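You operate a simulated robot arm through the tools that you are given. There is no shell and no other tool. Be economical: measure what you need, move in short steps, check, and stop when the job is done.

You are at the controls of a simulated two-armed robot. One attempt, no reset.

JOB
Hold the parts tray on the top of the cream table steady with one hand and put the blue cap in it with the other.

The check looks at the end state, three seconds after you hand in, the way a careful person would. Anything else that was tipped, shoved, dropped, spilled or broken makes it a failure. A push-on lid holds only when it is set on centred and level and pressed home; a screw cap is set on level and turned clockwise until tight.

ROBOT AND FRAMES
Two 6-joint arms with two-finger parallel grippers on one trunk, on a base that drives. Base frame: it is fixed to the floor where the robot stands at the start and does not move with it; the origin is under the middle of the robot, x ahead of it, y to its left, z up. Units: m, rad, N and s.
The left shoulder is at the start at [0.06, 0.187, 1.122], the right one opposite. With the tool pointing down near the work surface each hand reaches from about 0.22 to 0.62 m from the robot's upright axis, wherever it stands, measured 20 degrees to its own side. Places, roughly: blue cap (6x6x5 cm) [0.5, 0, 0.8]; parts tray [0.5, 3, 0.75]. Payload 1.57 kg a hand.
The TCP of each hand is the grasp point between the finger pads, 0.03 m short of the fingertips. In the tool frame z runs along the fingers and y along their closing line. The gripper opens to 0.11 m. The fingers are 0.024 m wide and 0.012 m thick; the gripper's body (0.048 by 0.112 m) begins 0.078 m behind the TCP.
Orientation is told as [roll, pitch, yaw] about the base's x, y, z axes, in that order, counted from this pose: with the fingers straight down and closing along the base's y, the tool's x points along the base's -x, its y along +y and its z along -z.

CONTROLS
- The arms move only by the tool step_arm. It takes "left_motion", "right_motion" or both (then of equal length, played together; a hand with none holds still); each is a list that holds one entry, the list of rows, each a list of 7 numbers: the shift along the tool's x, y, z in m, then the turn, a rotation vector about the tool's x, y, z in rad, then the finger opening in m, from 0 to 0.11. In form: [[[dx, dy, dz, wx, wy, wz, gripper], ...]]. A call has 1 to 12 rows; each row is the pose to reach, as a shift and turn from the pose commanded when the call began, along the tool's axes at that moment. Each row takes 0.2 s and may step no farther than 0.05 m and 0.15 rad from the row before; otherwise, or with a gripper value out of range, the whole call is refused. Where a pose cannot be reached the arm comes as near as it can. A force on the tool above 40 N (or 10 N above the force at the start of the call, whichever is more), or a blocked arm, ends the call early, and 0.2 s more pass. The fingers move at their own pace (about 0.153 m/s each) and stop on an object; they squeeze with about 24 N. The grip force told is the motor's: it shows also when the fingers shut on nothing. Time passes only in rows, and 0.2 s behind the last, so rows that repeat a pose let the fingers close. The reply holds the time, the measured pose of the TCP, the force on the tool along the base axes, the opening and the grip force, in the units named above and with some noise, with the torque about the TCP (base axes, N m) and any sound that the robot's microphone picked up, and new pictures: "views" is both (left out), scene, wrist or none (wrist: the cameras of the hands that moved).
- Cameras (640 x 400 px; columns grow to the right, rows downward): "scene" is now at [0.0082, -0.0147, 1.6513]; the picture's right is [-0.24, -0.97, 0.00], its down [-0.81, 0.20, -0.54] and it looks along [0.53, -0.13, -0.84] (base axes); focal length 254 px, centre (320, 200). "left" rides on the left gripper at [0.07, -0.016, -0.141] in its tool frame; the picture's right is [0.23, 0.97, 0.00], its down [-0.86, 0.20, -0.48] and it looks along [-0.47, 0.11, 0.88] (tool axes); focal length 222 px, centre (320, 200). "right" rides on the right gripper at [0.07, 0.016, -0.141] in its tool frame; the picture's right is [-0.23, 0.97, 0.00], its down [-0.86, -0.20, -0.48] and it looks along [-0.47, -0.11, 0.88] (tool axes); focal length 222 px, centre (320, 200). There is no depth. A picture from a camera that has moved, and an enlarged one, comes with that camera's place and axes in the base frame and with its lens.
- lift_body(by): slides the trunk up (or, below 0, down) by that many m; the arms and the scene camera ride with it, the base frame stays. It gives what a move gives, with no picture.
- steer(legs): drives the robot by 1 to 6 legs, each [ahead, left, turn to the left] in m, m and rad, along the robot's own axes; the way and the turn of a leg run together, so that a leg with both is an arc; at most 1.5 m and 3.142 rad a leg. The arms and the cameras ride along, it lands a little off, and it stops where it bumps. It gives what a move gives, and a new picture of the scene camera.
- pan_tilt(pan, tilt): turns the head with the scene camera to pan (to the left, within 1.501 rad either way) and tilt (down, from -0.506 to 1.204), counted from straight ahead of the robot. It gives what a move gives, and a new picture of the scene camera.
- enlarge(camera, box): a new picture of the part [left, top, right, bottom] of that camera's present view, enlarged. No time passes.
- finish_job(): hands the job in; it is judged then, once.

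Go step by step. Nothing tells you exact positions but the pictures and the camera data: compare them with the known pose of the tool, close in by small moves and look again before you grip or let go. The budget is 120 turns and 260 pictures, counting those below and the enlarged ones. Unless the task says otherwise, let go and move clear before handing in, and close with one line.

The tools are called after "Request:" by a JSON object that holds its "op" and its "data". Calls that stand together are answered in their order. step_arm: Moves the arms, as the interface text tells. Its arguments: {"type":"object","properties":{"left_motion":{"type":"array","items":{"type":"array","items":{"type":"array","items":{"type":"number"}}}},"right_motion":{"type":"array","items":{"type":"array","items":{"type":"array","items":{"type":"number"}}}},"views":{"type":"string","enum":["both","scene","wrist","none"]}},"required":[]} The other tools are called the same way: lift_body (by) slides the trunk up or down; steer (legs) drives the base; pan_tilt (pan, tilt) turns the head that bears the scene camera; enlarge (camera, box) takes an enlarged picture of a part of a camera's view; finish_job () hands the job in.

At the start:

```text
time_s: 0.0
left_eef_pos: [0.5272, 0.1416, 1.1124]
left_ee_rot: [-0.002, -0.002, 0.001]
left_ft_force: [-0.2, -0.8, 0.4]
left_wrist_torque: [0.0, -0.03, 0.01]
left_opening: 0.1101
left_grip_force: 0.1
right_eef_pos: [0.3622, -0.184, 1.0372]
right_ee_rot: [-0.001, 0.0, 0.0]
right_ft_force: [-0.6, 0.3, 0.0]
right_wrist_torque: [0.02, 0.0, 0.02]
right_opening: 0.11
right_grip_force: 0.0
trunk travel left (down, up): [-0.75, 0.24]
robot x, y, heading: [-0.0033, -0.0006, -0.002]
head pan, tilt: [-0.246, 0.995]
```

scene: 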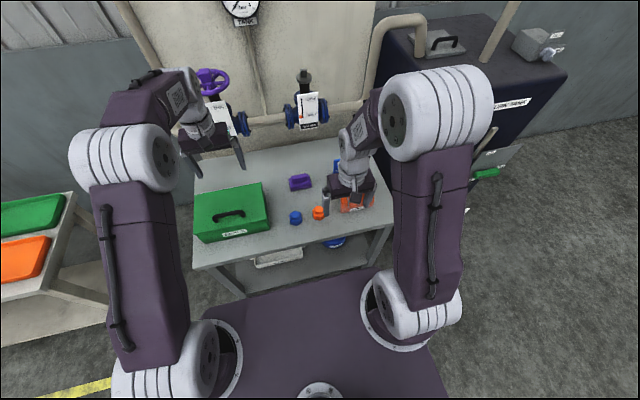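
right: 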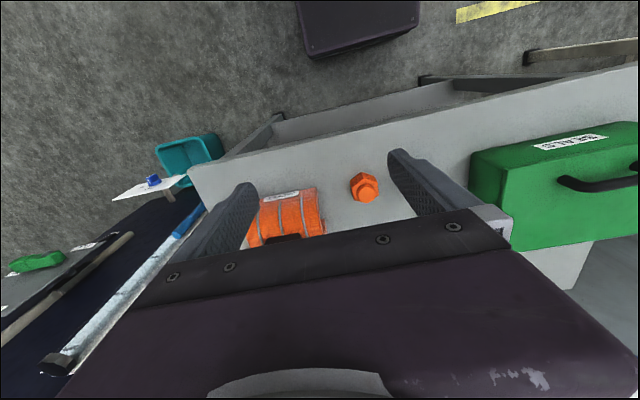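
left: 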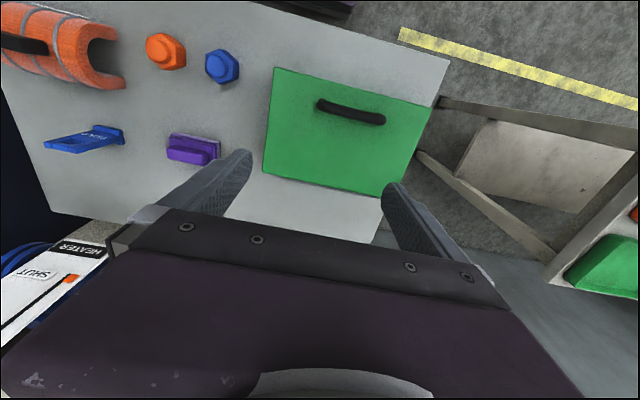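

The blue cap looks to be at about (0.48, -0.04, 0.82), with an orange cap just to its right. I'll take a closer look before moving.

Request:
{"op": "enlarge", "data": {"camera": "scene", "box": [240, 150, 400, 250]}}

Request:
{"op": "enlarge", "data": {"camera": "left", "box": [120, 10, 280, 110]}}

```text
4.00 times, centred on (320, 200) of scene
camera zoom: at [0.0082, -0.0147, 1.6513], right [-0.24, -0.97, 0.0], down [-0.81, 0.2, -0.54], along [0.53, -0.13, -0.84], focal length 1014 px, centre (320, 200)
```

zoom: 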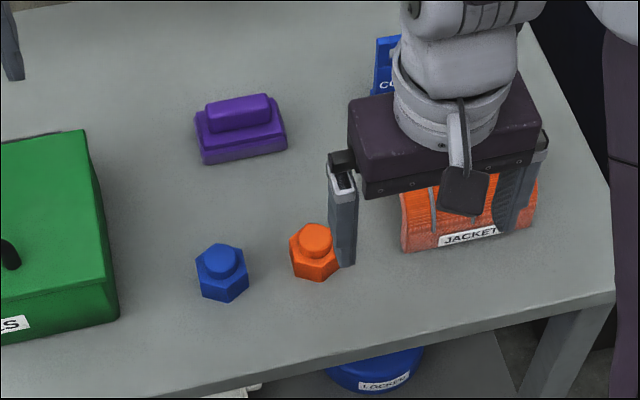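

```text
4.00 times, centred on (200, 60) of left
camera zoom: at [0.4574, 0.1256, 1.2525], right [-0.23, 0.97, 0.0], down [0.85, 0.2, 0.48], along [0.47, 0.11, -0.88], focal length 888 px, centre (800, 760)
```

zoom: 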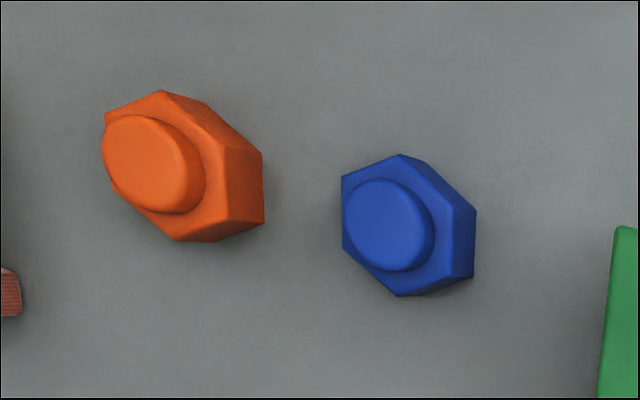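

The cap is a hex with flats facing ±y, at about (0.476, -0.035). I'll bring the right hand over it, still high, and move the left hand out of the way.

Request:
{"op": "step_arm", "data": {"right_motion": [[[-0.028, 0.037, 0, 0, 0, 0, 0.09], [-0.057, 0.075, 0, 0, 0, 0, 0.09], [-0.086, 0.112, 0, 0, 0, 0, 0.09], [-0.114, 0.149, 0, 0, 0, 0, 0.09], [-0.114, 0.149, 0, 0, 0, 0, 0.09]]], "left_motion": [[[0.03, 0.03, 0, 0, 0, 0, 0.11], [0.06, 0.06, 0, 0, 0, 0, 0.11], [0.09, 0.09, 0, 0, 0, 0, 0.11], [0.12, 0.1, 0, 0, 0, 0, 0.11], [0.12, 0.1, 0, 0, 0, 0, 0.11]]]}}

```text
time_s: 1.2
left_eef_pos: [0.4081, 0.2422, 1.1115]
left_ee_rot: [0.001, -0.003, -0.001]
left_ft_force: [-1.2, -0.1, 0.9]
left_wrist_torque: [0.03, 0.01, 0.02]
left_opening: 0.1101
left_grip_force: 0.1
right_eef_pos: [0.475, -0.0358, 1.0367]
right_ee_rot: [0.001, -0.001, -0.001]
right_ft_force: [-0.2, 0.1, 0.9]
right_wrist_torque: [0.0, 0.05, -0.02]
right_opening: 0.0902
right_grip_force: 0.0
trunk travel left (down, up): [-0.75, 0.24]
robot x, y, heading: [0.0033, 0.0014, -0.001]
head pan, tilt: [-0.246, 0.995]
camera scene: at [0.0082, -0.0156, 1.6513], right [-0.24, -0.97, 0.0], down [-0.81, 0.21, -0.54], along [0.53, -0.13, -0.84], focal length 254 px, centre (320, 200)
camera right: at [0.4067, -0.0201, 1.1782], right [0.23, 0.97, 0.0], down [0.86, -0.2, 0.48], along [0.47, -0.11, -0.88], focal length 222 px, centre (320, 200)
camera left: at [0.3373, 0.2254, 1.2519], right [-0.23, 0.97, 0.0], down [0.85, 0.2, 0.48], along [0.47, 0.11, -0.88], focal length 222 px, centre (320, 200)
```

scene: 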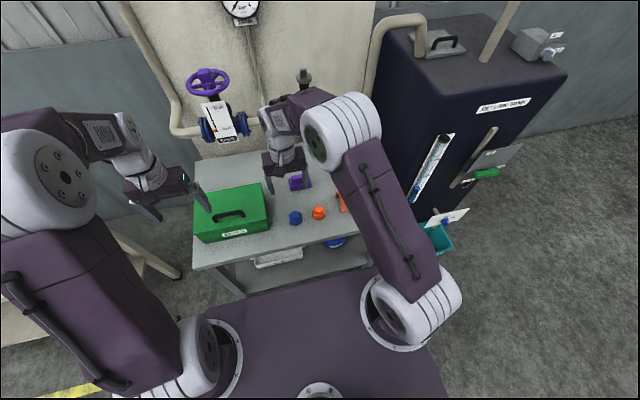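
right: 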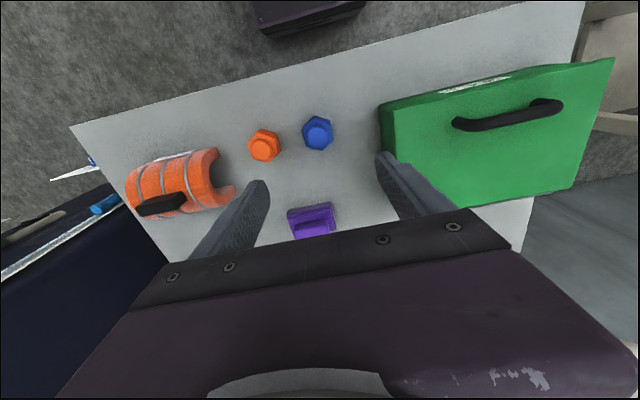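
left: 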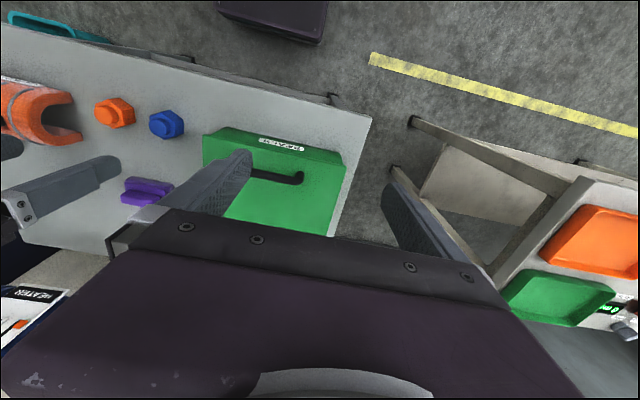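

The wrist camera puts the cap at (0.474, -0.038). I'll go down to z of about 0.91 and look again.

Request:
{"op": "step_arm", "data": {"right_motion": [[[0, -0.002, 0.045, 0, 0, 0, 0.088], [0, -0.002, 0.09, 0, 0, 0, 0.088], [0, -0.002, 0.127, 0, 0, 0, 0.088], [0, -0.002, 0.127, 0, 0, 0, 0.088]]], "views": "both"}}

Request:
{"op": "enlarge", "data": {"camera": "scene", "box": [240, 150, 400, 250]}}

```text
time_s: 2.2
left_eef_pos: [0.4086, 0.2413, 1.1122]
left_ee_rot: [-0.002, -0.001, -0.001]
left_ft_force: [-0.8, -0.5, -0.2]
left_wrist_torque: [0.06, 0.01, 0.0]
left_opening: 0.11
left_grip_force: 0.0
right_eef_pos: [0.4745, -0.0376, 0.9107]
right_ee_rot: [-0.002, 0.002, 0.001]
right_ft_force: [-0.8, -0.5, 0.1]
right_wrist_torque: [0.0, 0.02, -0.01]
right_opening: 0.0879
right_grip_force: 0.0
trunk travel left (down, up): [-0.75, 0.24]
robot x, y, heading: [-0.0011, -0.0006, 0.004]
head pan, tilt: [-0.246, 0.995]
camera scene: at [0.0079, -0.0145, 1.6513], right [-0.24, -0.97, 0.0], down [-0.81, 0.2, -0.54], along [0.53, -0.13, -0.84], focal length 254 px, centre (320, 200)
camera right: at [0.4068, -0.0218, 1.0513], right [0.23, 0.97, 0.0], down [0.85, -0.2, 0.48], along [0.47, -0.11, -0.88], focal length 222 px, centre (320, 200)
```

scene: 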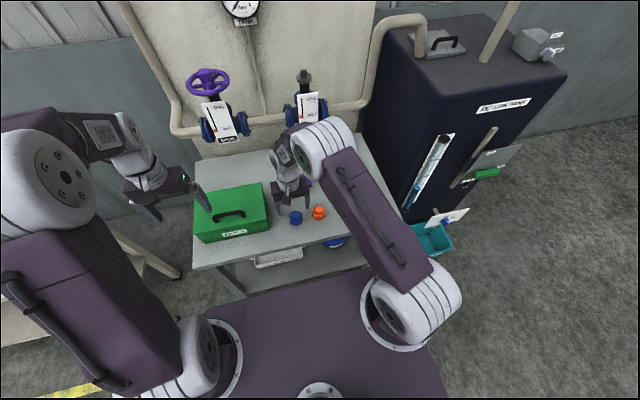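
right: 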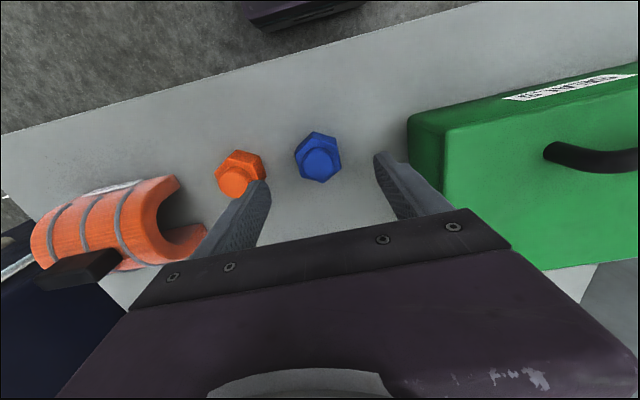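

```text
4.00 times, centred on (320, 200) of scene
camera zoom: at [0.0079, -0.0145, 1.6513], right [-0.24, -0.97, 0.0], down [-0.81, 0.2, -0.54], along [0.53, -0.13, -0.84], focal length 1014 px, centre (320, 200)
```

zoom: 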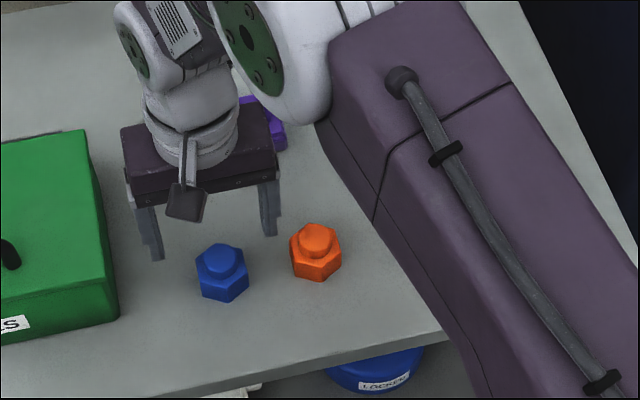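

The cap is centred at (0.477, -0.039). I'm narrowing the opening to 0.075 so the fingers clear the orange cap, then going down.

Request:
{"op": "step_arm", "data": {"right_motion": [[[-0.002, -0.001, 0.0, 0, 0, 0, 0.075], [-0.002, -0.001, 0.03, 0, 0, 0, 0.075], [-0.002, -0.001, 0.055, 0, 0, 0, 0.075], [-0.002, -0.001, 0.055, 0, 0, 0, 0.075]]], "views": "wrist"}}

Request:
{"op": "enlarge", "data": {"camera": "scene", "box": [240, 150, 400, 250]}}

```text
time_s: 3.2
left_eef_pos: [0.4077, 0.2423, 1.1113]
left_ee_rot: [-0.002, -0.002, 0.0]
left_ft_force: [-0.4, 0.4, 0.2]
left_wrist_torque: [0.02, 0.01, 0.04]
left_opening: 0.11
left_grip_force: 0.0
right_eef_pos: [0.4773, -0.0392, 0.8542]
right_ee_rot: [0.0, 0.0, -0.001]
right_ft_force: [0.5, 0.6, -0.5]
right_wrist_torque: [0.0, 0.0, 0.01]
right_opening: 0.075
right_grip_force: 0.1
trunk travel left (down, up): [-0.75, 0.24]
robot x, y, heading: [-0.002, 0.0003, -0.003]
head pan, tilt: [-0.246, 0.995]
camera right: at [0.4089, -0.0227, 0.996], right [0.23, 0.97, 0.0], down [0.85, -0.2, 0.48], along [0.47, -0.11, -0.88], focal length 222 px, centre (320, 200)
```

right: 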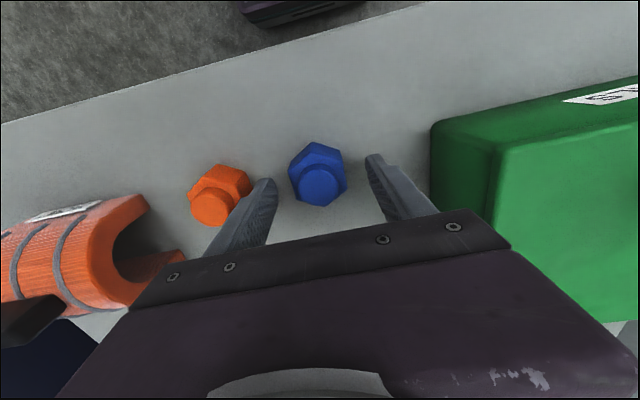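

```text
4.00 times, centred on (320, 200) of scene
camera zoom: at [0.0077, -0.0146, 1.6513], right [-0.24, -0.97, 0.0], down [-0.81, 0.2, -0.54], along [0.53, -0.13, -0.84], focal length 1014 px, centre (320, 200)
```

zoom: 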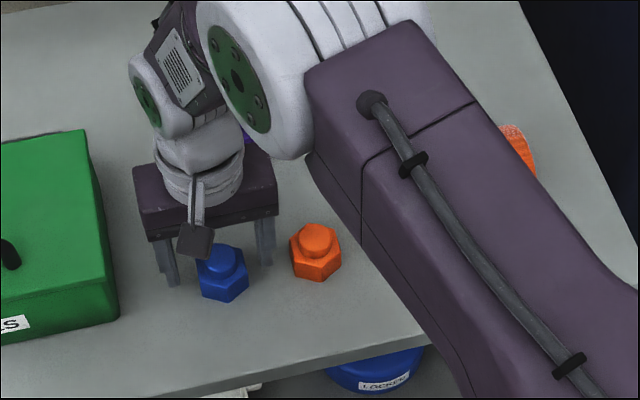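

The fingers straddle the cap and clear the orange one. I'll go down the last 2 cm and close.

Request:
{"op": "step_arm", "data": {"right_motion": [[[0.003, 0, 0.01, 0, 0, 0, 0.075], [0.003, 0, 0.019, 0, 0, 0, 0.075], [0.003, 0, 0.019, 0, 0, 0, 0.05], [0.003, 0, 0.019, 0, 0, 0, 0.04], [0.003, 0, 0.019, 0, 0, 0, 0.04], [0.003, 0, 0.019, 0, 0, 0, 0.04]]], "views": "wrist"}}

```text
time_s: 4.6
left_eef_pos: [0.4066, 0.2426, 1.1118]
left_ee_rot: [-0.003, -0.002, -0.001]
left_ft_force: [-1.0, 0.0, 0.1]
left_wrist_torque: [-0.02, -0.04, 0.0]
left_opening: 0.11
left_grip_force: 0.1
right_eef_pos: [0.4749, -0.0387, 0.8365]
right_ee_rot: [0.0, 0.0, 0.001]
right_ft_force: [0.5, -0.4, 0.2]
right_wrist_torque: [-0.03, 0.0, 0.01]
right_opening: 0.0508
right_grip_force: 24.6
trunk travel left (down, up): [-0.75, 0.24]
robot x, y, heading: [0.0014, 0.0011, -0.003]
head pan, tilt: [-0.246, 0.995]
camera right: at [0.4062, -0.0227, 0.9773], right [0.23, 0.97, 0.0], down [0.86, -0.2, 0.48], along [0.47, -0.11, -0.88], focal length 222 px, centre (320, 200)
```

right: 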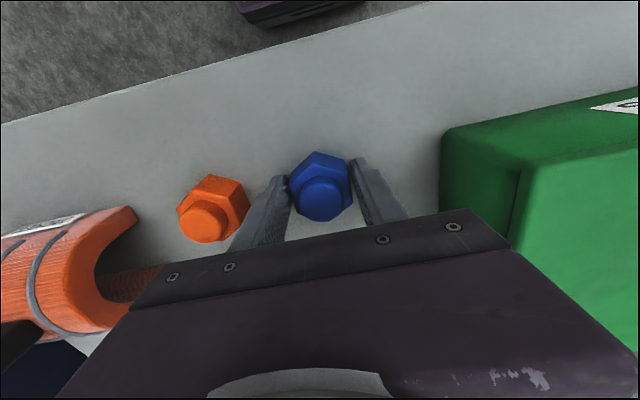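

The cap is gripped at 0.051. I'll lift straight up and then look left for the cream table.

Request:
{"op": "step_arm", "data": {"right_motion": [[[0, 0, -0.03, 0, 0, 0, 0.04], [0, 0, -0.08, 0, 0, 0, 0.04], [0, 0, -0.13, 0, 0, 0, 0.04], [0, 0, -0.18, 0, 0, 0, 0.04], [0, 0, -0.23, 0, 0, 0, 0.04], [0.04, -0.03, -0.23, 0, 0, 0, 0.04], [0.08, -0.06, -0.23, 0, 0, 0, 0.04], [0.12, -0.08, -0.23, 0, 0, 0, 0.04]]], "views": "wrist"}}

Request:
{"op": "pan_tilt", "data": {"pan": 1.45, "tilt": 0.4}}

Request:
{"op": "pan_tilt", "data": {"pan": 0.8, "tilt": 0.5}}

```text
time_s: 6.4
left_eef_pos: [0.4063, 0.2414, 1.1125]
left_ee_rot: [-0.002, -0.004, 0.001]
left_ft_force: [0.8, -0.2, 0.5]
left_wrist_torque: [0.0, -0.05, -0.02]
left_opening: 0.1101
left_grip_force: 0.1
right_eef_pos: [0.3532, -0.1196, 1.0668]
right_ee_rot: [0.001, -0.002, 0.0]
right_ft_force: [-0.2, -0.4, -1.6]
right_wrist_torque: [0.03, -0.05, -0.03]
right_opening: 0.0508
right_grip_force: 23.7
trunk travel left (down, up): [-0.75, 0.24]
robot x, y, heading: [0.002, 0.0037, 0.0]
head pan, tilt: [-0.246, 0.995]
camera right: at [0.2853, -0.1035, 1.2086], right [0.23, 0.97, 0.0], down [0.85, -0.2, 0.48], along [0.47, -0.11, -0.88], focal length 222 px, centre (320, 200)
```

right: 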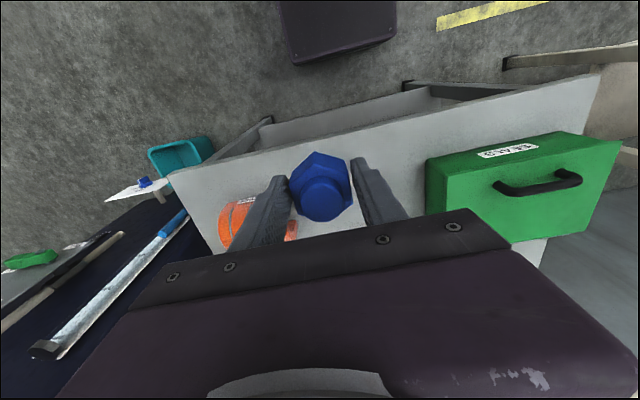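

```text
time_s: 8.1
left_eef_pos: [0.4089, 0.2414, 1.1122]
left_ee_rot: [-0.002, -0.002, 0.0]
left_ft_force: [-0.4, -0.1, 0.0]
left_wrist_torque: [-0.01, 0.0, 0.01]
left_opening: 0.1103
left_grip_force: 0.1
right_eef_pos: [0.3547, -0.1194, 1.0657]
right_ee_rot: [-0.001, -0.001, 0.0]
right_ft_force: [-0.6, 0.1, -1.0]
right_wrist_torque: [-0.04, 0.02, -0.01]
right_opening: 0.0508
right_grip_force: 23.9
trunk travel left (down, up): [-0.75, 0.24]
robot x, y, heading: [0.0023, -0.0029, -0.0]
head pan, tilt: [1.45, 0.4]
camera scene: at [-0.0484, 0.0943, 1.7012], right [0.99, -0.12, 0.0], down [-0.05, -0.39, -0.92], along [0.11, 0.91, -0.39], focal length 254 px, centre (320, 200)
```

scene: 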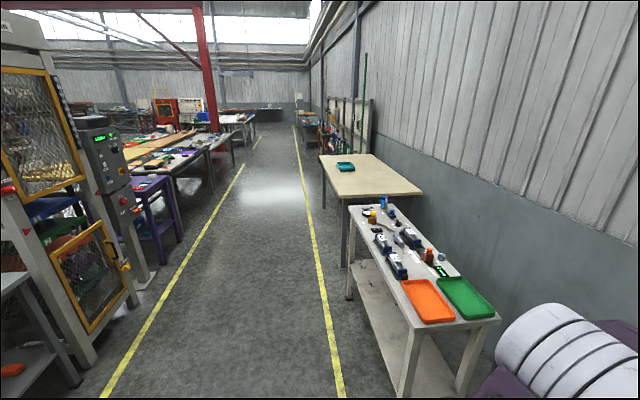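

```text
time_s: 9.2
left_eef_pos: [0.4086, 0.2409, 1.1111]
left_ee_rot: [-0.001, -0.001, 0.001]
left_ft_force: [0.4, 0.5, -0.5]
left_wrist_torque: [0.0, -0.01, -0.02]
left_opening: 0.1104
left_grip_force: 0.1
right_eef_pos: [0.3552, -0.1189, 1.0662]
right_ee_rot: [-0.002, -0.001, 0.001]
right_ft_force: [-0.1, -0.4, -1.3]
right_wrist_torque: [-0.01, 0.01, 0.02]
right_opening: 0.0509
right_grip_force: 24.3
trunk travel left (down, up): [-0.75, 0.24]
robot x, y, heading: [-0.0046, 0.0011, -0.001]
head pan, tilt: [0.799, 0.499]
camera scene: at [0.0038, 0.0677, 1.6921], right [0.72, -0.7, 0.0], down [-0.33, -0.34, -0.88], along [0.61, 0.63, -0.48], focal length 254 px, centre (320, 200)
```

scene: 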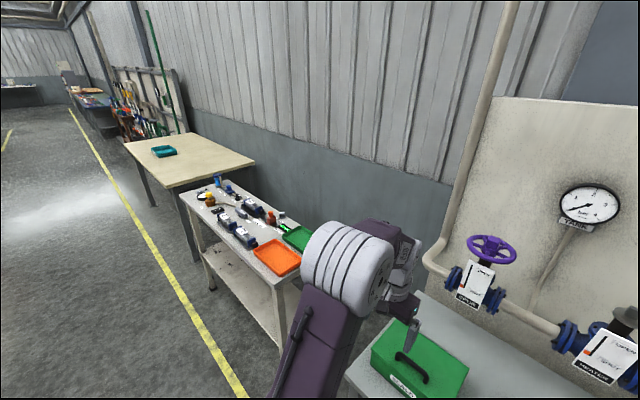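

The cap is secure. The cream table is the far one on the left, carrying a teal tray, with its front edge around x = 0.43 and y from about 2.3 to 4.2. I'll back off a little and drive left.

Request:
{"op": "steer", "data": {"legs": [[-0.25, 0, 0], [0, 1.4, 0], [0, 1.4, 0]]}}

```text
time_s: 24.3
left_eef_pos: [0.1421, 3.0729, 1.1113]
left_ee_rot: [-0.001, -0.002, 0.01]
left_ft_force: [0.6, 0.9, 0.4]
left_wrist_torque: [-0.01, 0.02, -0.01]
left_opening: 0.11
left_grip_force: 0.0
right_eef_pos: [0.0939, 2.7123, 1.0673]
right_ee_rot: [0.0, 0.001, 0.009]
right_ft_force: [-0.4, -0.3, -1.9]
right_wrist_torque: [-0.02, -0.02, 0.01]
right_opening: 0.0503
right_grip_force: 24.0
trunk travel left (down, up): [-0.75, 0.24]
robot x, y, heading: [-0.2639, 2.829, 0.01]
head pan, tilt: [0.799, 0.499]
camera scene: at [-0.2598, 2.8951, 1.6921], right [0.72, -0.69, 0.0], down [-0.33, -0.35, -0.88], along [0.6, 0.64, -0.48], focal length 254 px, centre (320, 200)
```

scene: 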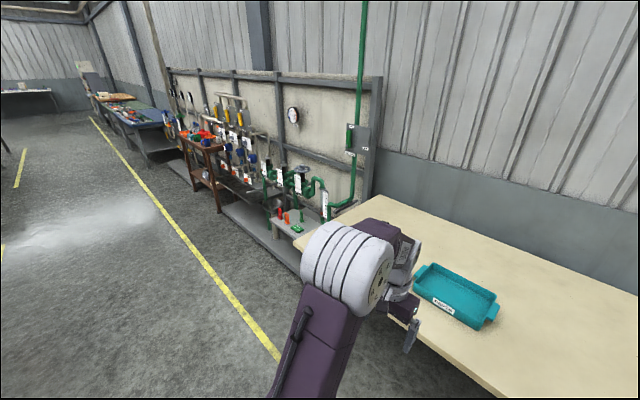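

Request:
{"op": "pan_tilt", "data": {"pan": 0.1, "tilt": 0.85}}

```text
time_s: 25.3
left_eef_pos: [0.1414, 3.0735, 1.1105]
left_ee_rot: [-0.001, 0.0, 0.01]
left_ft_force: [-0.5, -0.6, -0.4]
left_wrist_torque: [-0.02, 0.03, 0.02]
left_opening: 0.1102
left_grip_force: 0.1
right_eef_pos: [0.0945, 2.712, 1.0683]
right_ee_rot: [0.0, 0.0, 0.011]
right_ft_force: [0.0, -0.2, -2.0]
right_wrist_torque: [-0.02, 0.0, 0.04]
right_opening: 0.0505
right_grip_force: 23.7
trunk travel left (down, up): [-0.75, 0.24]
robot x, y, heading: [-0.2648, 2.826, 0.016]
head pan, tilt: [0.099, 0.85]
camera scene: at [-0.2448, 2.8382, 1.6622], right [0.11, -0.99, 0.0], down [-0.75, -0.08, -0.66], along [0.66, 0.07, -0.75], focal length 254 px, centre (320, 200)
```

scene: 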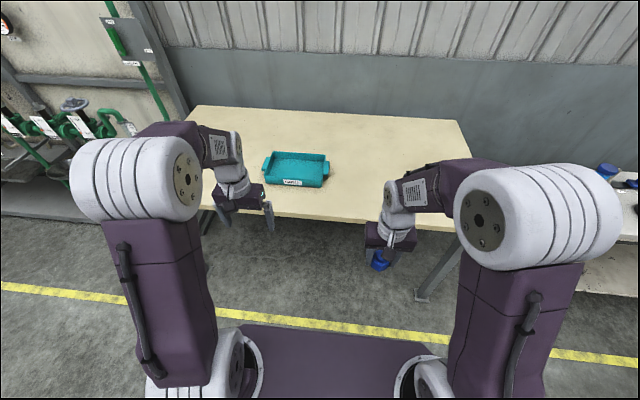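

The teal tray is centred near (0.74, 3.06), with the table edge at about x = 0.46. I'll drive in so that it sits about 0.6 m in front of the robot.

Request:
{"op": "steer", "data": {"legs": [[0, 0.25, -0.012], [0.3, 0, 0]]}}

Request:
{"op": "enlarge", "data": {"camera": "left", "box": [0, 0, 640, 400]}}

Request:
{"op": "enlarge", "data": {"camera": "right", "box": [0, 0, 640, 400]}}

```text
time_s: 28.8
left_eef_pos: [0.4419, 3.319, 1.1119]
left_ee_rot: [-0.002, -0.004, 0.002]
left_ft_force: [-0.5, 0.1, -0.3]
left_wrist_torque: [0.01, 0.01, 0.0]
left_opening: 0.1102
left_grip_force: 0.1
right_eef_pos: [0.3902, 2.9585, 1.0678]
right_ee_rot: [0.0, -0.001, -0.001]
right_ft_force: [-0.1, 0.1, -1.7]
right_wrist_torque: [-0.01, 0.01, -0.03]
right_opening: 0.0508
right_grip_force: 23.9
trunk travel left (down, up): [-0.75, 0.24]
robot x, y, heading: [0.032, 3.0762, 0.004]
head pan, tilt: [0.099, 0.85]
camera scene: at [0.0511, 3.0876, 1.6622], right [0.1, -0.99, 0.0], down [-0.75, -0.07, -0.66], along [0.66, 0.07, -0.75], focal length 254 px, centre (320, 200)
```

scene: 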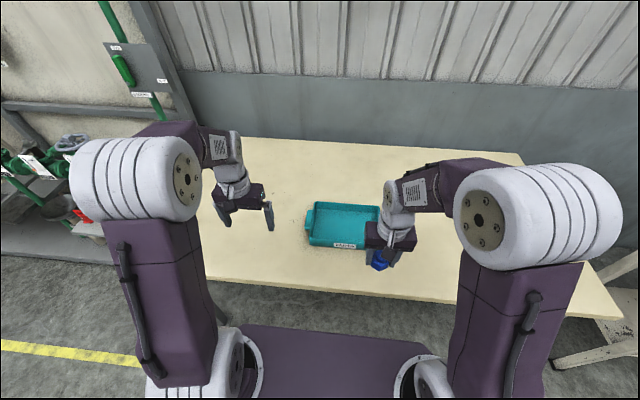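

```text
1.00 times, centred on (320, 200) of left
camera zoom: at [0.3708, 3.3036, 1.2522], right [-0.23, 0.97, 0.0], down [0.85, 0.2, 0.48], along [0.47, 0.11, -0.88], focal length 222 px, centre (320, 200)
```

zoom: 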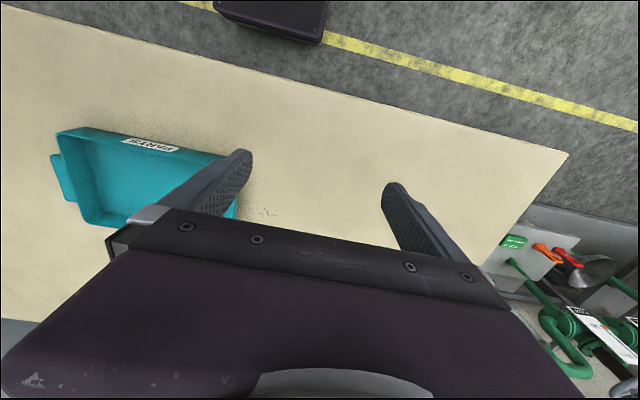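

```text
1.00 times, centred on (320, 200) of right
camera zoom: at [0.3205, 2.9745, 1.2086], right [0.23, 0.97, 0.0], down [0.85, -0.2, 0.48], along [0.47, -0.11, -0.88], focal length 222 px, centre (320, 200)
```

zoom: 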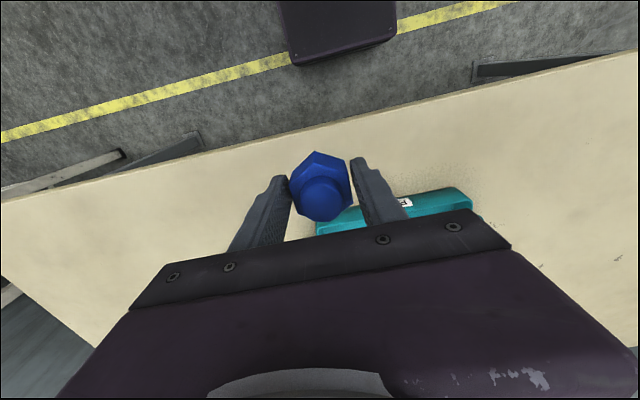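

The two views triangulate the tray label to z ≈ 0.88, so the tray is nearer than I took it to be: centre about (0.64, 3.04), table edge about 0.385. I'll edge forward 5 cm, then move both hands aside to see the whole tray.

Request:
{"op": "steer", "data": {"legs": [[0.05, 0, 0]]}}

Request:
{"op": "step_arm", "data": {"right_motion": [[[0.0, -0.045, 0, 0, 0, 0, 0.04], [0, -0.09, 0, 0, 0, 0, 0.04], [0, -0.13, 0, 0, 0, 0, 0.04], [0, -0.13, 0, 0, 0, 0, 0.04]]], "views": "both"}}

Request:
{"op": "enlarge", "data": {"camera": "scene", "box": [240, 160, 440, 285]}}

```text
time_s: 29.7
left_eef_pos: [0.4862, 3.32, 1.1142]
left_ee_rot: [0.0, -0.006, 0.0]
left_ft_force: [-1.2, 0.0, -0.1]
left_wrist_torque: [-0.04, -0.05, 0.03]
left_opening: 0.1097
left_grip_force: 0.1
right_eef_pos: [0.4354, 2.9591, 1.0691]
right_ee_rot: [-0.001, -0.005, -0.001]
right_ft_force: [-0.8, -0.6, -1.7]
right_wrist_torque: [-0.02, -0.02, -0.01]
right_opening: 0.0509
right_grip_force: 23.8
trunk travel left (down, up): [-0.75, 0.24]
robot x, y, heading: [0.0829, 3.0787, -0.002]
head pan, tilt: [0.099, 0.85]
camera scene: at [0.0951, 3.0878, 1.6622], right [0.1, -0.99, 0.0], down [-0.74, -0.08, -0.66], along [0.66, 0.07, -0.75], focal length 254 px, centre (320, 200)
```

scene: 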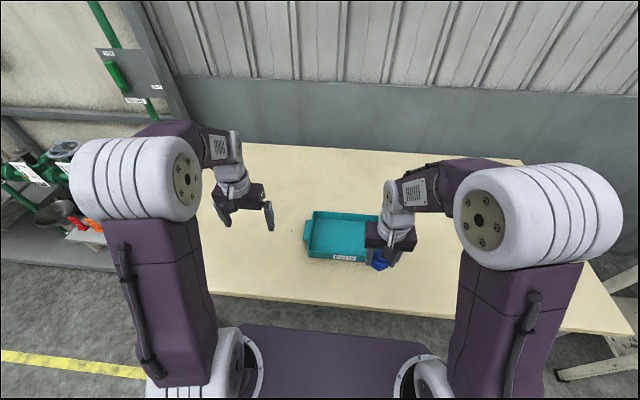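

```text
time_s: 30.7
left_eef_pos: [0.4916, 3.32, 1.1107]
left_ee_rot: [-0.002, -0.003, 0.0]
left_ft_force: [0.3, 0.9, -0.5]
left_wrist_torque: [-0.03, -0.02, 0.0]
left_opening: 0.1099
left_grip_force: 0.0
right_eef_pos: [0.4401, 2.8281, 1.0664]
right_ee_rot: [-0.002, 0.002, 0.002]
right_ft_force: [-0.1, -0.8, -1.8]
right_wrist_torque: [0.0, 0.0, 0.0]
right_opening: 0.0507
right_grip_force: 24.0
trunk travel left (down, up): [-0.75, 0.24]
robot x, y, heading: [0.0828, 3.0782, -0.001]
head pan, tilt: [0.099, 0.85]
camera scene: at [0.1019, 3.0882, 1.6621], right [0.1, -0.99, 0.0], down [-0.75, -0.08, -0.66], along [0.66, 0.07, -0.75], focal length 254 px, centre (320, 200)
camera right: at [0.3711, 2.8444, 1.2073], right [0.23, 0.97, 0.0], down [0.86, -0.2, 0.48], along [0.47, -0.11, -0.88], focal length 222 px, centre (320, 200)
```

scene: 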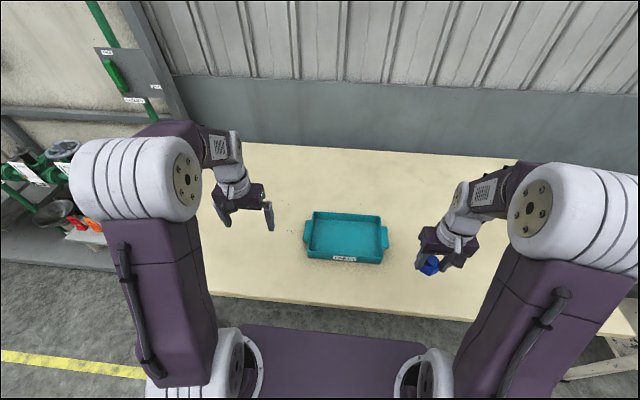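
right: 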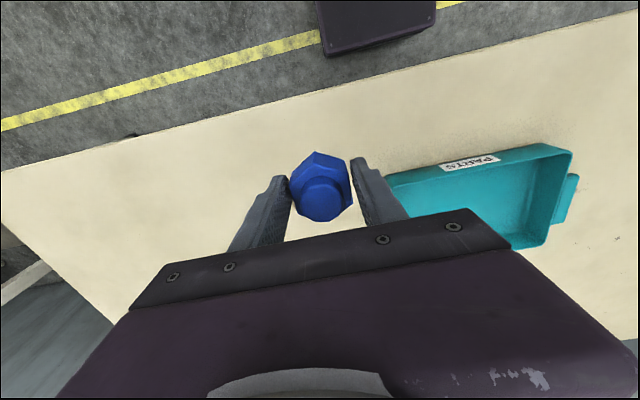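

```text
3.20 times, centred on (340, 222) of scene
camera zoom: at [0.1019, 3.0882, 1.6621], right [0.1, -0.99, 0.0], down [-0.75, -0.08, -0.66], along [0.66, 0.07, -0.75], focal length 811 px, centre (256, 128)
```

zoom: 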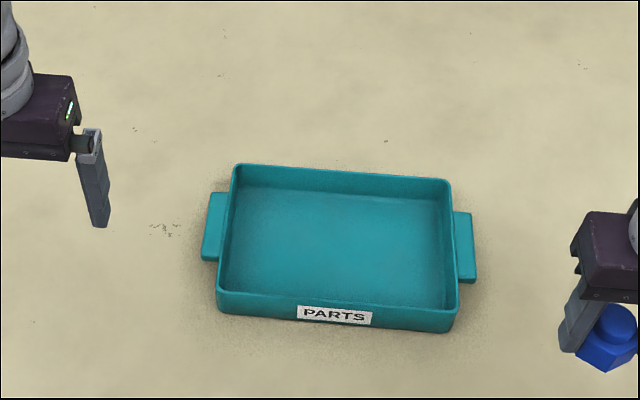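

The tray is axis-aligned: x from 0.54 to 0.72, centred on y ≈ 3.05, rim at z ≈ 0.89. Its left handle is at about (0.624, 3.19). I'll bring the left hand above that handle with a quarter turn, so the fingers close along x.

Request:
{"op": "step_arm", "data": {"left_motion": [[[-0.012, -0.011, 0, 0, 0, 0.143, 0.11], [-0.024, -0.022, 0, 0, 0, 0.286, 0.11], [-0.036, -0.033, 0, 0, 0, 0.429, 0.11], [-0.048, -0.044, 0, 0, 0, 0.572, 0.11], [-0.06, -0.055, 0, 0, 0, 0.715, 0.11], [-0.072, -0.066, 0, 0, 0, 0.858, 0.11], [-0.084, -0.077, 0, 0, 0, 1.001, 0.11], [-0.096, -0.088, 0, 0, 0, 1.144, 0.11], [-0.108, -0.099, 0, 0, 0, 1.287, 0.11], [-0.12, -0.11, 0, 0, 0, 1.43, 0.11], [-0.134, -0.12, 0, 0, 0, 1.571, 0.11], [-0.134, -0.12, 0, 0, 0, 1.571, 0.11]]], "views": "both"}}

Request:
{"op": "enlarge", "data": {"camera": "right", "box": [400, 110, 600, 235]}}

```text
time_s: 33.3
left_eef_pos: [0.6257, 3.1997, 1.1117]
left_ee_rot: [0.002, -0.002, -1.573]
left_ft_force: [0.3, -0.2, 0.1]
left_wrist_torque: [-0.01, -0.05, -0.01]
left_opening: 0.1102
left_grip_force: 0.0
right_eef_pos: [0.4401, 2.8284, 1.066]
right_ee_rot: [0.0, 0.0, -0.001]
right_ft_force: [-0.4, -0.2, -1.4]
right_wrist_torque: [-0.02, 0.02, -0.01]
right_opening: 0.0506
right_grip_force: 24.1
trunk travel left (down, up): [-0.75, 0.24]
robot x, y, heading: [0.083, 3.0776, -0.002]
head pan, tilt: [0.099, 0.85]
camera scene: at [0.1025, 3.0879, 1.6621], right [0.1, -0.99, 0.0], down [-0.75, -0.08, -0.66], along [0.66, 0.07, -0.75], focal length 254 px, centre (320, 200)
camera left: at [0.6097, 3.2698, 1.2522], right [0.97, 0.23, 0.0], down [0.2, -0.85, 0.48], along [0.11, -0.47, -0.88], focal length 222 px, centre (320, 200)
```

scene: 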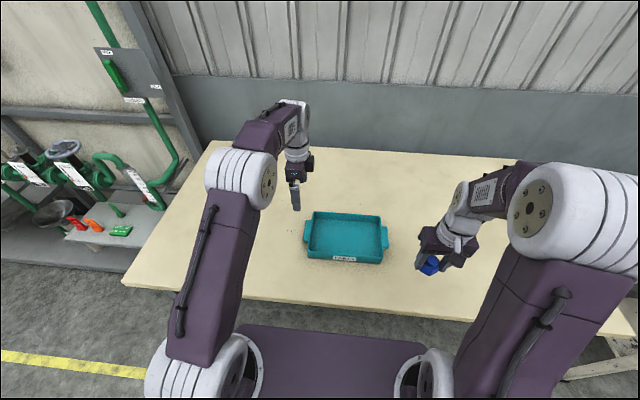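
left: 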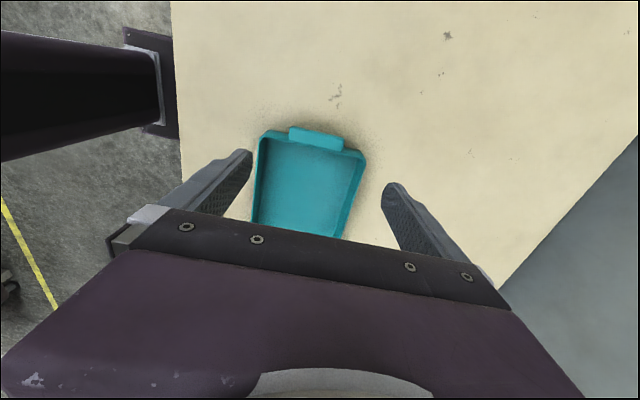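

```text
3.20 times, centred on (500, 172) of right
camera zoom: at [0.3716, 2.8445, 1.2072], right [0.23, 0.97, 0.0], down [0.86, -0.2, 0.48], along [0.47, -0.11, -0.88], focal length 711 px, centre (-256, 288)
```

zoom: 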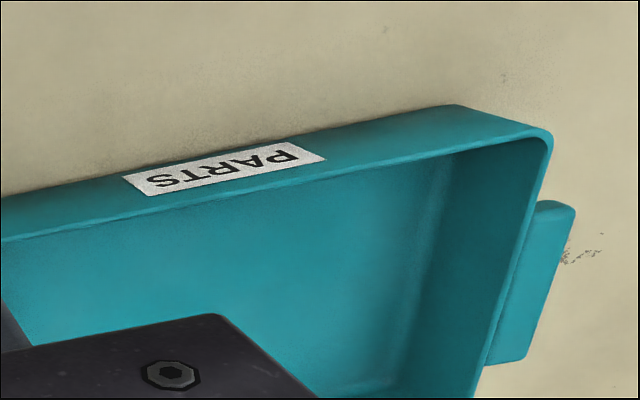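

The wrist view puts the handle at (0.623, 3.187), about 0.085 m long, so the 0.11 opening spans it. I'll go down to z of about 0.95 and check.

Request:
{"op": "step_arm", "data": {"left_motion": [[[-0.008, -0.002, 0.045, 0, 0, 0, 0.11], [-0.008, -0.002, 0.09, 0, 0, 0, 0.11], [-0.008, -0.002, 0.135, 0, 0, 0, 0.11], [-0.008, -0.002, 0.162, 0, 0, 0, 0.11], [-0.008, -0.002, 0.162, 0, 0, 0, 0.11]]], "views": "wrist"}}

Request:
{"op": "enlarge", "data": {"camera": "scene", "box": [260, 160, 420, 260]}}

Request:
{"op": "enlarge", "data": {"camera": "right", "box": [480, 120, 640, 220]}}

```text
time_s: 34.5
left_eef_pos: [0.6241, 3.1914, 0.9504]
left_ee_rot: [0.0, -0.001, -1.571]
left_ft_force: [-0.3, 0.3, 0.0]
left_wrist_torque: [-0.01, -0.03, 0.03]
left_opening: 0.11
left_grip_force: 0.1
right_eef_pos: [0.4384, 2.8301, 1.0652]
right_ee_rot: [-0.001, 0.0, 0.0]
right_ft_force: [-0.3, -0.2, -1.7]
right_wrist_torque: [0.01, -0.01, 0.01]
right_opening: 0.0509
right_grip_force: 23.6
trunk travel left (down, up): [-0.75, 0.24]
robot x, y, heading: [0.0856, 3.0755, 0.004]
head pan, tilt: [0.099, 0.85]
camera left: at [0.6079, 3.2617, 1.0901], right [0.97, 0.23, 0.0], down [0.2, -0.85, 0.48], along [0.11, -0.47, -0.88], focal length 222 px, centre (320, 200)
```

left: 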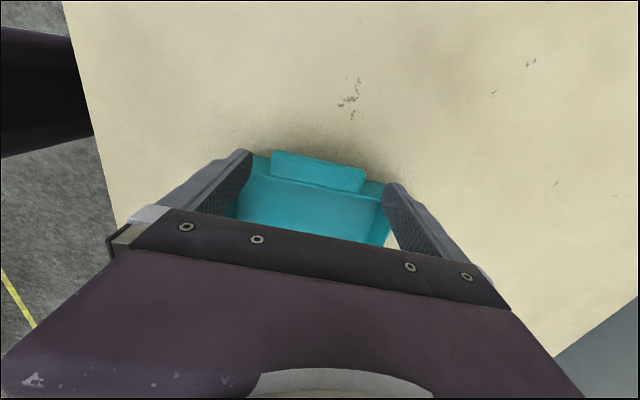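

```text
4.00 times, centred on (340, 210) of scene
camera zoom: at [0.1024, 3.0877, 1.6621], right [0.1, -0.99, 0.0], down [-0.75, -0.08, -0.66], along [0.66, 0.07, -0.75], focal length 1014 px, centre (240, 160)
```

zoom: 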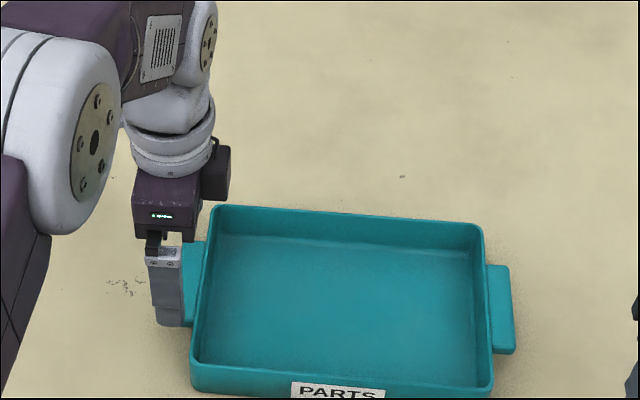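

```text
4.00 times, centred on (560, 170) of right
camera zoom: at [0.3715, 2.8444, 1.2072], right [0.23, 0.97, 0.0], down [0.86, -0.2, 0.48], along [0.47, -0.11, -0.88], focal length 888 px, centre (-640, 320)
```

zoom: 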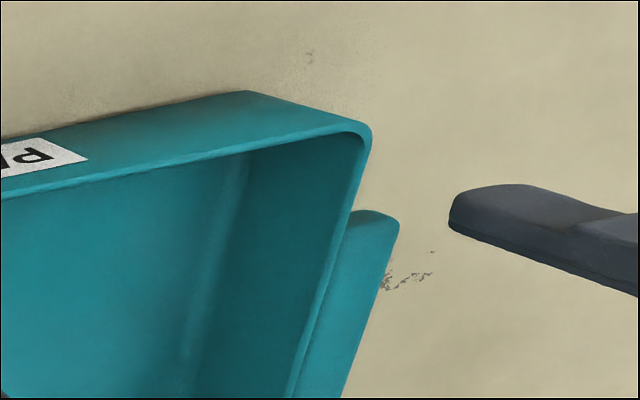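

The handle spans y 3.174–3.199 and is centred at x 0.6236, so the fingers are lined up. The table top looks to be around z = 0.85, so I'll go down carefully.

Request:
{"op": "step_arm", "data": {"left_motion": [[[0, 0, 0.02, 0, 0, 0, 0.11], [0, 0, 0.04, 0, 0, 0, 0.11], [0, 0, 0.05, 0, 0, 0, 0.11], [0, 0, 0.055, 0, 0, 0, 0.11], [0, 0, 0.055, 0, 0, 0, 0.11]]], "views": "wrist"}}

Request:
{"op": "enlarge", "data": {"camera": "scene", "box": [260, 180, 360, 243]}}

Request:
{"op": "enlarge", "data": {"camera": "right", "box": [480, 120, 640, 220]}}

```text
time_s: 35.7
left_eef_pos: [0.6243, 3.1906, 0.8954]
left_ee_rot: [0.001, -0.003, -1.571]
left_ft_force: [-0.6, -0.3, -0.1]
left_wrist_torque: [-0.06, -0.02, -0.01]
left_opening: 0.1099
left_grip_force: 0.1
right_eef_pos: [0.4397, 2.8285, 1.0644]
right_ee_rot: [0.0, -0.001, -0.001]
right_ft_force: [-0.3, -0.1, -1.2]
right_wrist_torque: [-0.02, -0.02, -0.01]
right_opening: 0.0504
right_grip_force: 24.2
trunk travel left (down, up): [-0.75, 0.24]
robot x, y, heading: [0.085, 3.0768, 0.006]
head pan, tilt: [0.099, 0.85]
camera left: at [0.608, 3.2618, 1.035], right [0.97, 0.23, 0.0], down [0.2, -0.85, 0.48], along [0.11, -0.47, -0.88], focal length 222 px, centre (320, 200)
```

left: 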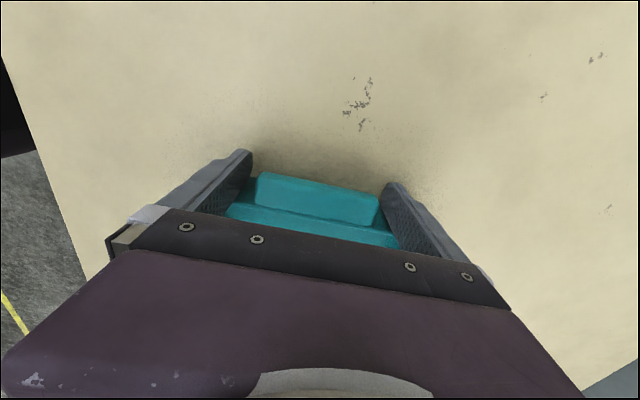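

```text
6.35 times, centred on (310, 212) of scene
camera zoom: at [0.1028, 3.0877, 1.6621], right [0.1, -0.99, 0.0], down [-0.75, -0.07, -0.66], along [0.66, 0.07, -0.75], focal length 1610 px, centre (384, 127)
```

zoom: 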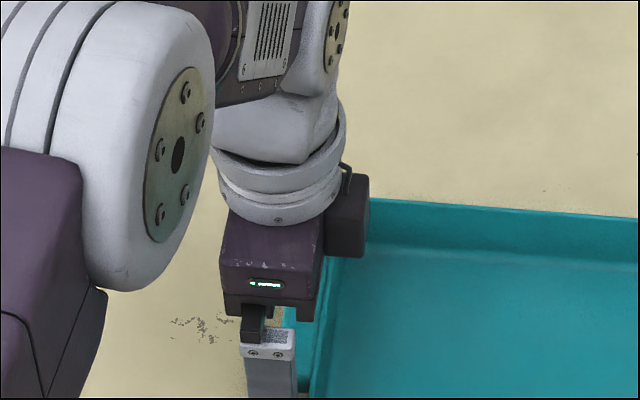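

```text
4.00 times, centred on (560, 170) of right
camera zoom: at [0.3718, 2.8443, 1.2071], right [0.23, 0.97, 0.0], down [0.86, -0.2, 0.48], along [0.47, -0.11, -0.88], focal length 888 px, centre (-640, 320)
```

zoom: 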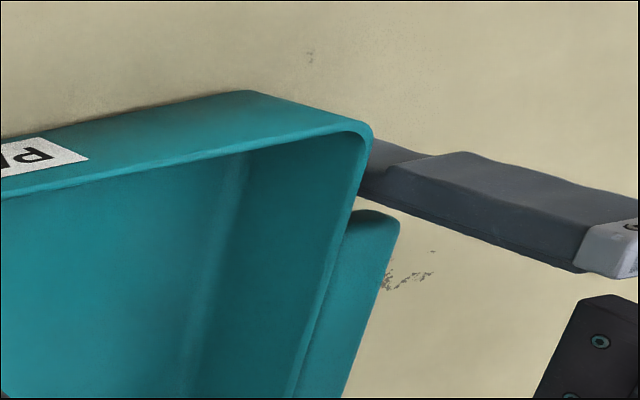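

The handle top is at z ≈ 0.893 and the fingertips are about 2.8 cm below it, one on each side. I'll close gently along x.

Request:
{"op": "step_arm", "data": {"left_motion": [[[0, 0, 0, 0, 0, 0, 0.1], [0, 0, 0, 0, 0, 0, 0.095], [0, 0, 0, 0, 0, 0, 0.09], [0, 0, 0, 0, 0, 0, 0.085], [0, 0, 0, 0, 0, 0, 0.08], [0, 0, 0, 0, 0, 0, 0.075], [0, 0, 0, 0, 0, 0, 0.075]]], "views": "both"}}

```text
time_s: 37.3
left_eef_pos: [0.6248, 3.1903, 0.8955]
left_ee_rot: [0.002, -0.002, -1.571]
left_ft_force: [-1.0, -0.1, 1.1]
left_wrist_torque: [-0.01, 0.15, -0.02]
left_opening: 0.0899
left_grip_force: 24.4
right_eef_pos: [0.4406, 2.8267, 1.0651]
right_ee_rot: [-0.001, -0.001, 0.0]
right_ft_force: [0.4, 0.7, -2.9]
right_wrist_torque: [0.01, 0.01, 0.01]
right_opening: 0.0506
right_grip_force: 23.8
trunk travel left (down, up): [-0.75, 0.24]
robot x, y, heading: [0.0847, 3.0786, 0.004]
head pan, tilt: [0.099, 0.85]
camera scene: at [0.1027, 3.0877, 1.6621], right [0.1, -0.99, 0.0], down [-0.75, -0.07, -0.66], along [0.66, 0.07, -0.75], focal length 254 px, centre (320, 200)
camera left: at [0.6079, 3.2618, 1.0353], right [0.97, 0.23, 0.0], down [0.2, -0.85, 0.48], along [0.11, -0.47, -0.88], focal length 222 px, centre (320, 200)
```

scene: 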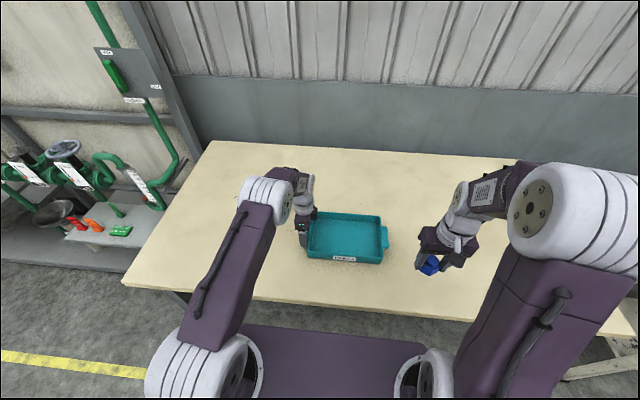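
left: 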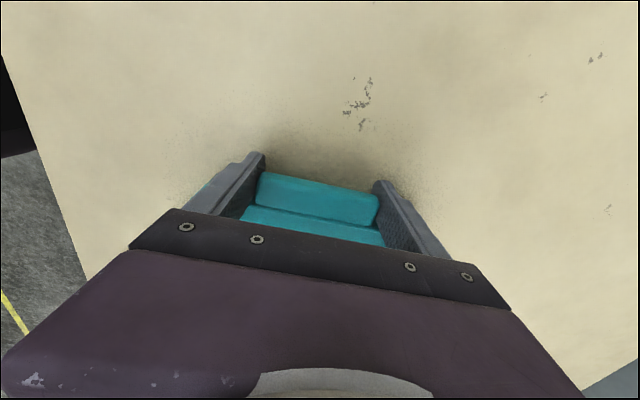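

The tray is held by its left handle. Next I'll carry the cap over the tray's interior, to about (0.62, 3.01), and stay high.

Request:
{"op": "step_arm", "data": {"right_motion": [[[-0.03, 0.03, 0, 0, 0, 0, 0.04], [-0.06, 0.06, 0, 0, 0, 0, 0.04], [-0.09, 0.09, 0, 0, 0, 0, 0.04], [-0.12, 0.12, 0, 0, 0, 0, 0.04], [-0.15, 0.15, 0, 0, 0, 0, 0.04], [-0.18, 0.182, 0, 0, 0, 0, 0.04], [-0.18, 0.182, 0, 0, 0, 0, 0.04]]], "views": "both"}}

```text
time_s: 38.9
left_eef_pos: [0.6253, 3.1909, 0.8944]
left_ee_rot: [0.001, -0.004, -1.57]
left_ft_force: [0.7, 0.5, 3.1]
left_wrist_torque: [0.27, 0.55, 0.05]
left_opening: 0.09
left_grip_force: 23.6
right_eef_pos: [0.6182, 3.0112, 1.0669]
right_ee_rot: [0.001, 0.002, 0.0]
right_ft_force: [0.0, 0.1, -1.7]
right_wrist_torque: [0.01, 0.06, 0.0]
right_opening: 0.0508
right_grip_force: 24.0
trunk travel left (down, up): [-0.75, 0.24]
robot x, y, heading: [0.0829, 3.0759, -0.0]
head pan, tilt: [0.099, 0.85]
camera scene: at [0.103, 3.0876, 1.6621], right [0.1, -0.99, 0.0], down [-0.75, -0.07, -0.66], along [0.66, 0.07, -0.75], focal length 254 px, centre (320, 200)
camera right: at [0.5522, 3.0273, 1.2082], right [0.23, 0.97, 0.0], down [0.86, -0.2, 0.48], along [0.46, -0.11, -0.88], focal length 222 px, centre (320, 200)
```

scene: 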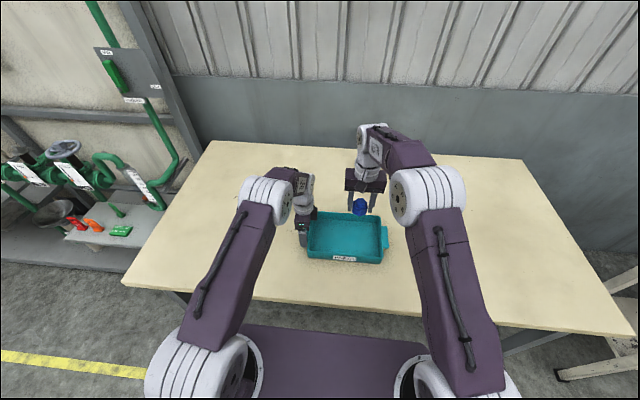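
right: 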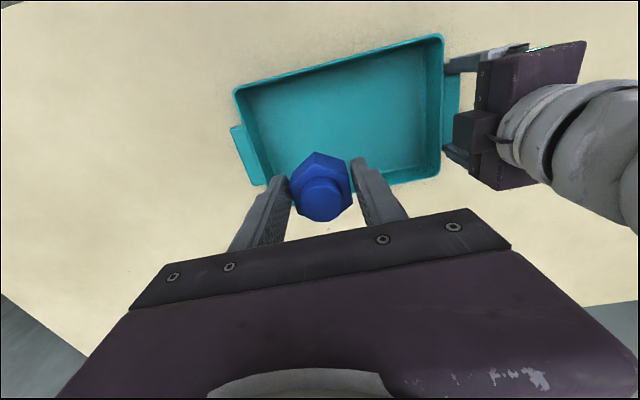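

The cap is above the tray interior (x 0.545–0.71, y 2.925–3.165) with plenty of room. I'll go down partway.

Request:
{"op": "step_arm", "data": {"right_motion": [[[0, 0, 0.045, 0, 0, 0, 0.04], [0, 0, 0.085, 0, 0, 0, 0.04], [0, 0, 0.12, 0, 0, 0, 0.04], [0, 0, 0.14, 0, 0, 0, 0.04], [0, 0, 0.14, 0, 0, 0, 0.04]]], "views": "wrist"}}

Request:
{"op": "enlarge", "data": {"camera": "scene", "box": [280, 180, 420, 268]}}

```text
time_s: 40.1
left_eef_pos: [0.6247, 3.1914, 0.895]
left_ee_rot: [0.002, -0.003, -1.571]
left_ft_force: [0.1, 0.8, 2.7]
left_wrist_torque: [0.03, 0.1, 0.16]
left_opening: 0.0899
left_grip_force: 24.3
right_eef_pos: [0.6205, 3.011, 0.9261]
right_ee_rot: [0.0, 0.002, 0.0]
right_ft_force: [-0.1, 0.5, -2.4]
right_wrist_torque: [0.0, 0.01, -0.02]
right_opening: 0.0506
right_grip_force: 24.0
trunk travel left (down, up): [-0.75, 0.24]
robot x, y, heading: [0.0862, 3.0756, -0.003]
head pan, tilt: [0.099, 0.85]
camera right: at [0.5517, 3.0269, 1.0678], right [0.23, 0.97, 0.0], down [0.86, -0.2, 0.48], along [0.47, -0.11, -0.88], focal length 222 px, centre (320, 200)
```

right: 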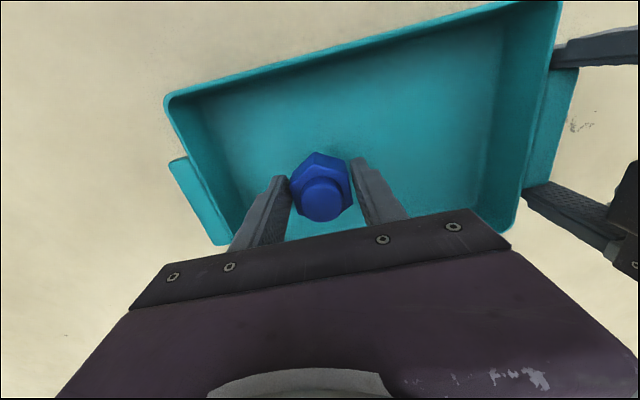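

```text
4.55 times, centred on (350, 224) of scene
camera zoom: at [0.1027, 3.0879, 1.6621], right [0.1, -0.99, 0.0], down [-0.75, -0.08, -0.66], along [0.66, 0.07, -0.75], focal length 1152 px, centre (184, 91)
```

zoom: 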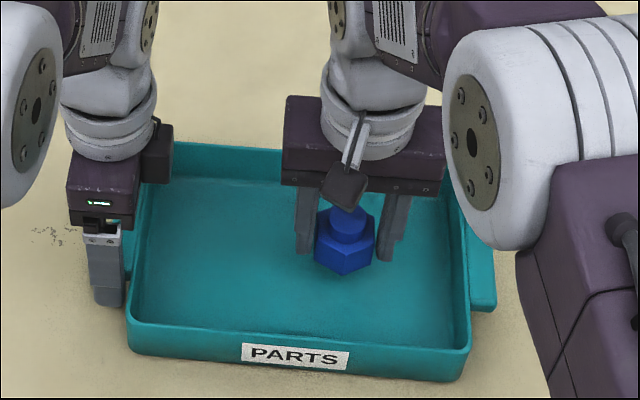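

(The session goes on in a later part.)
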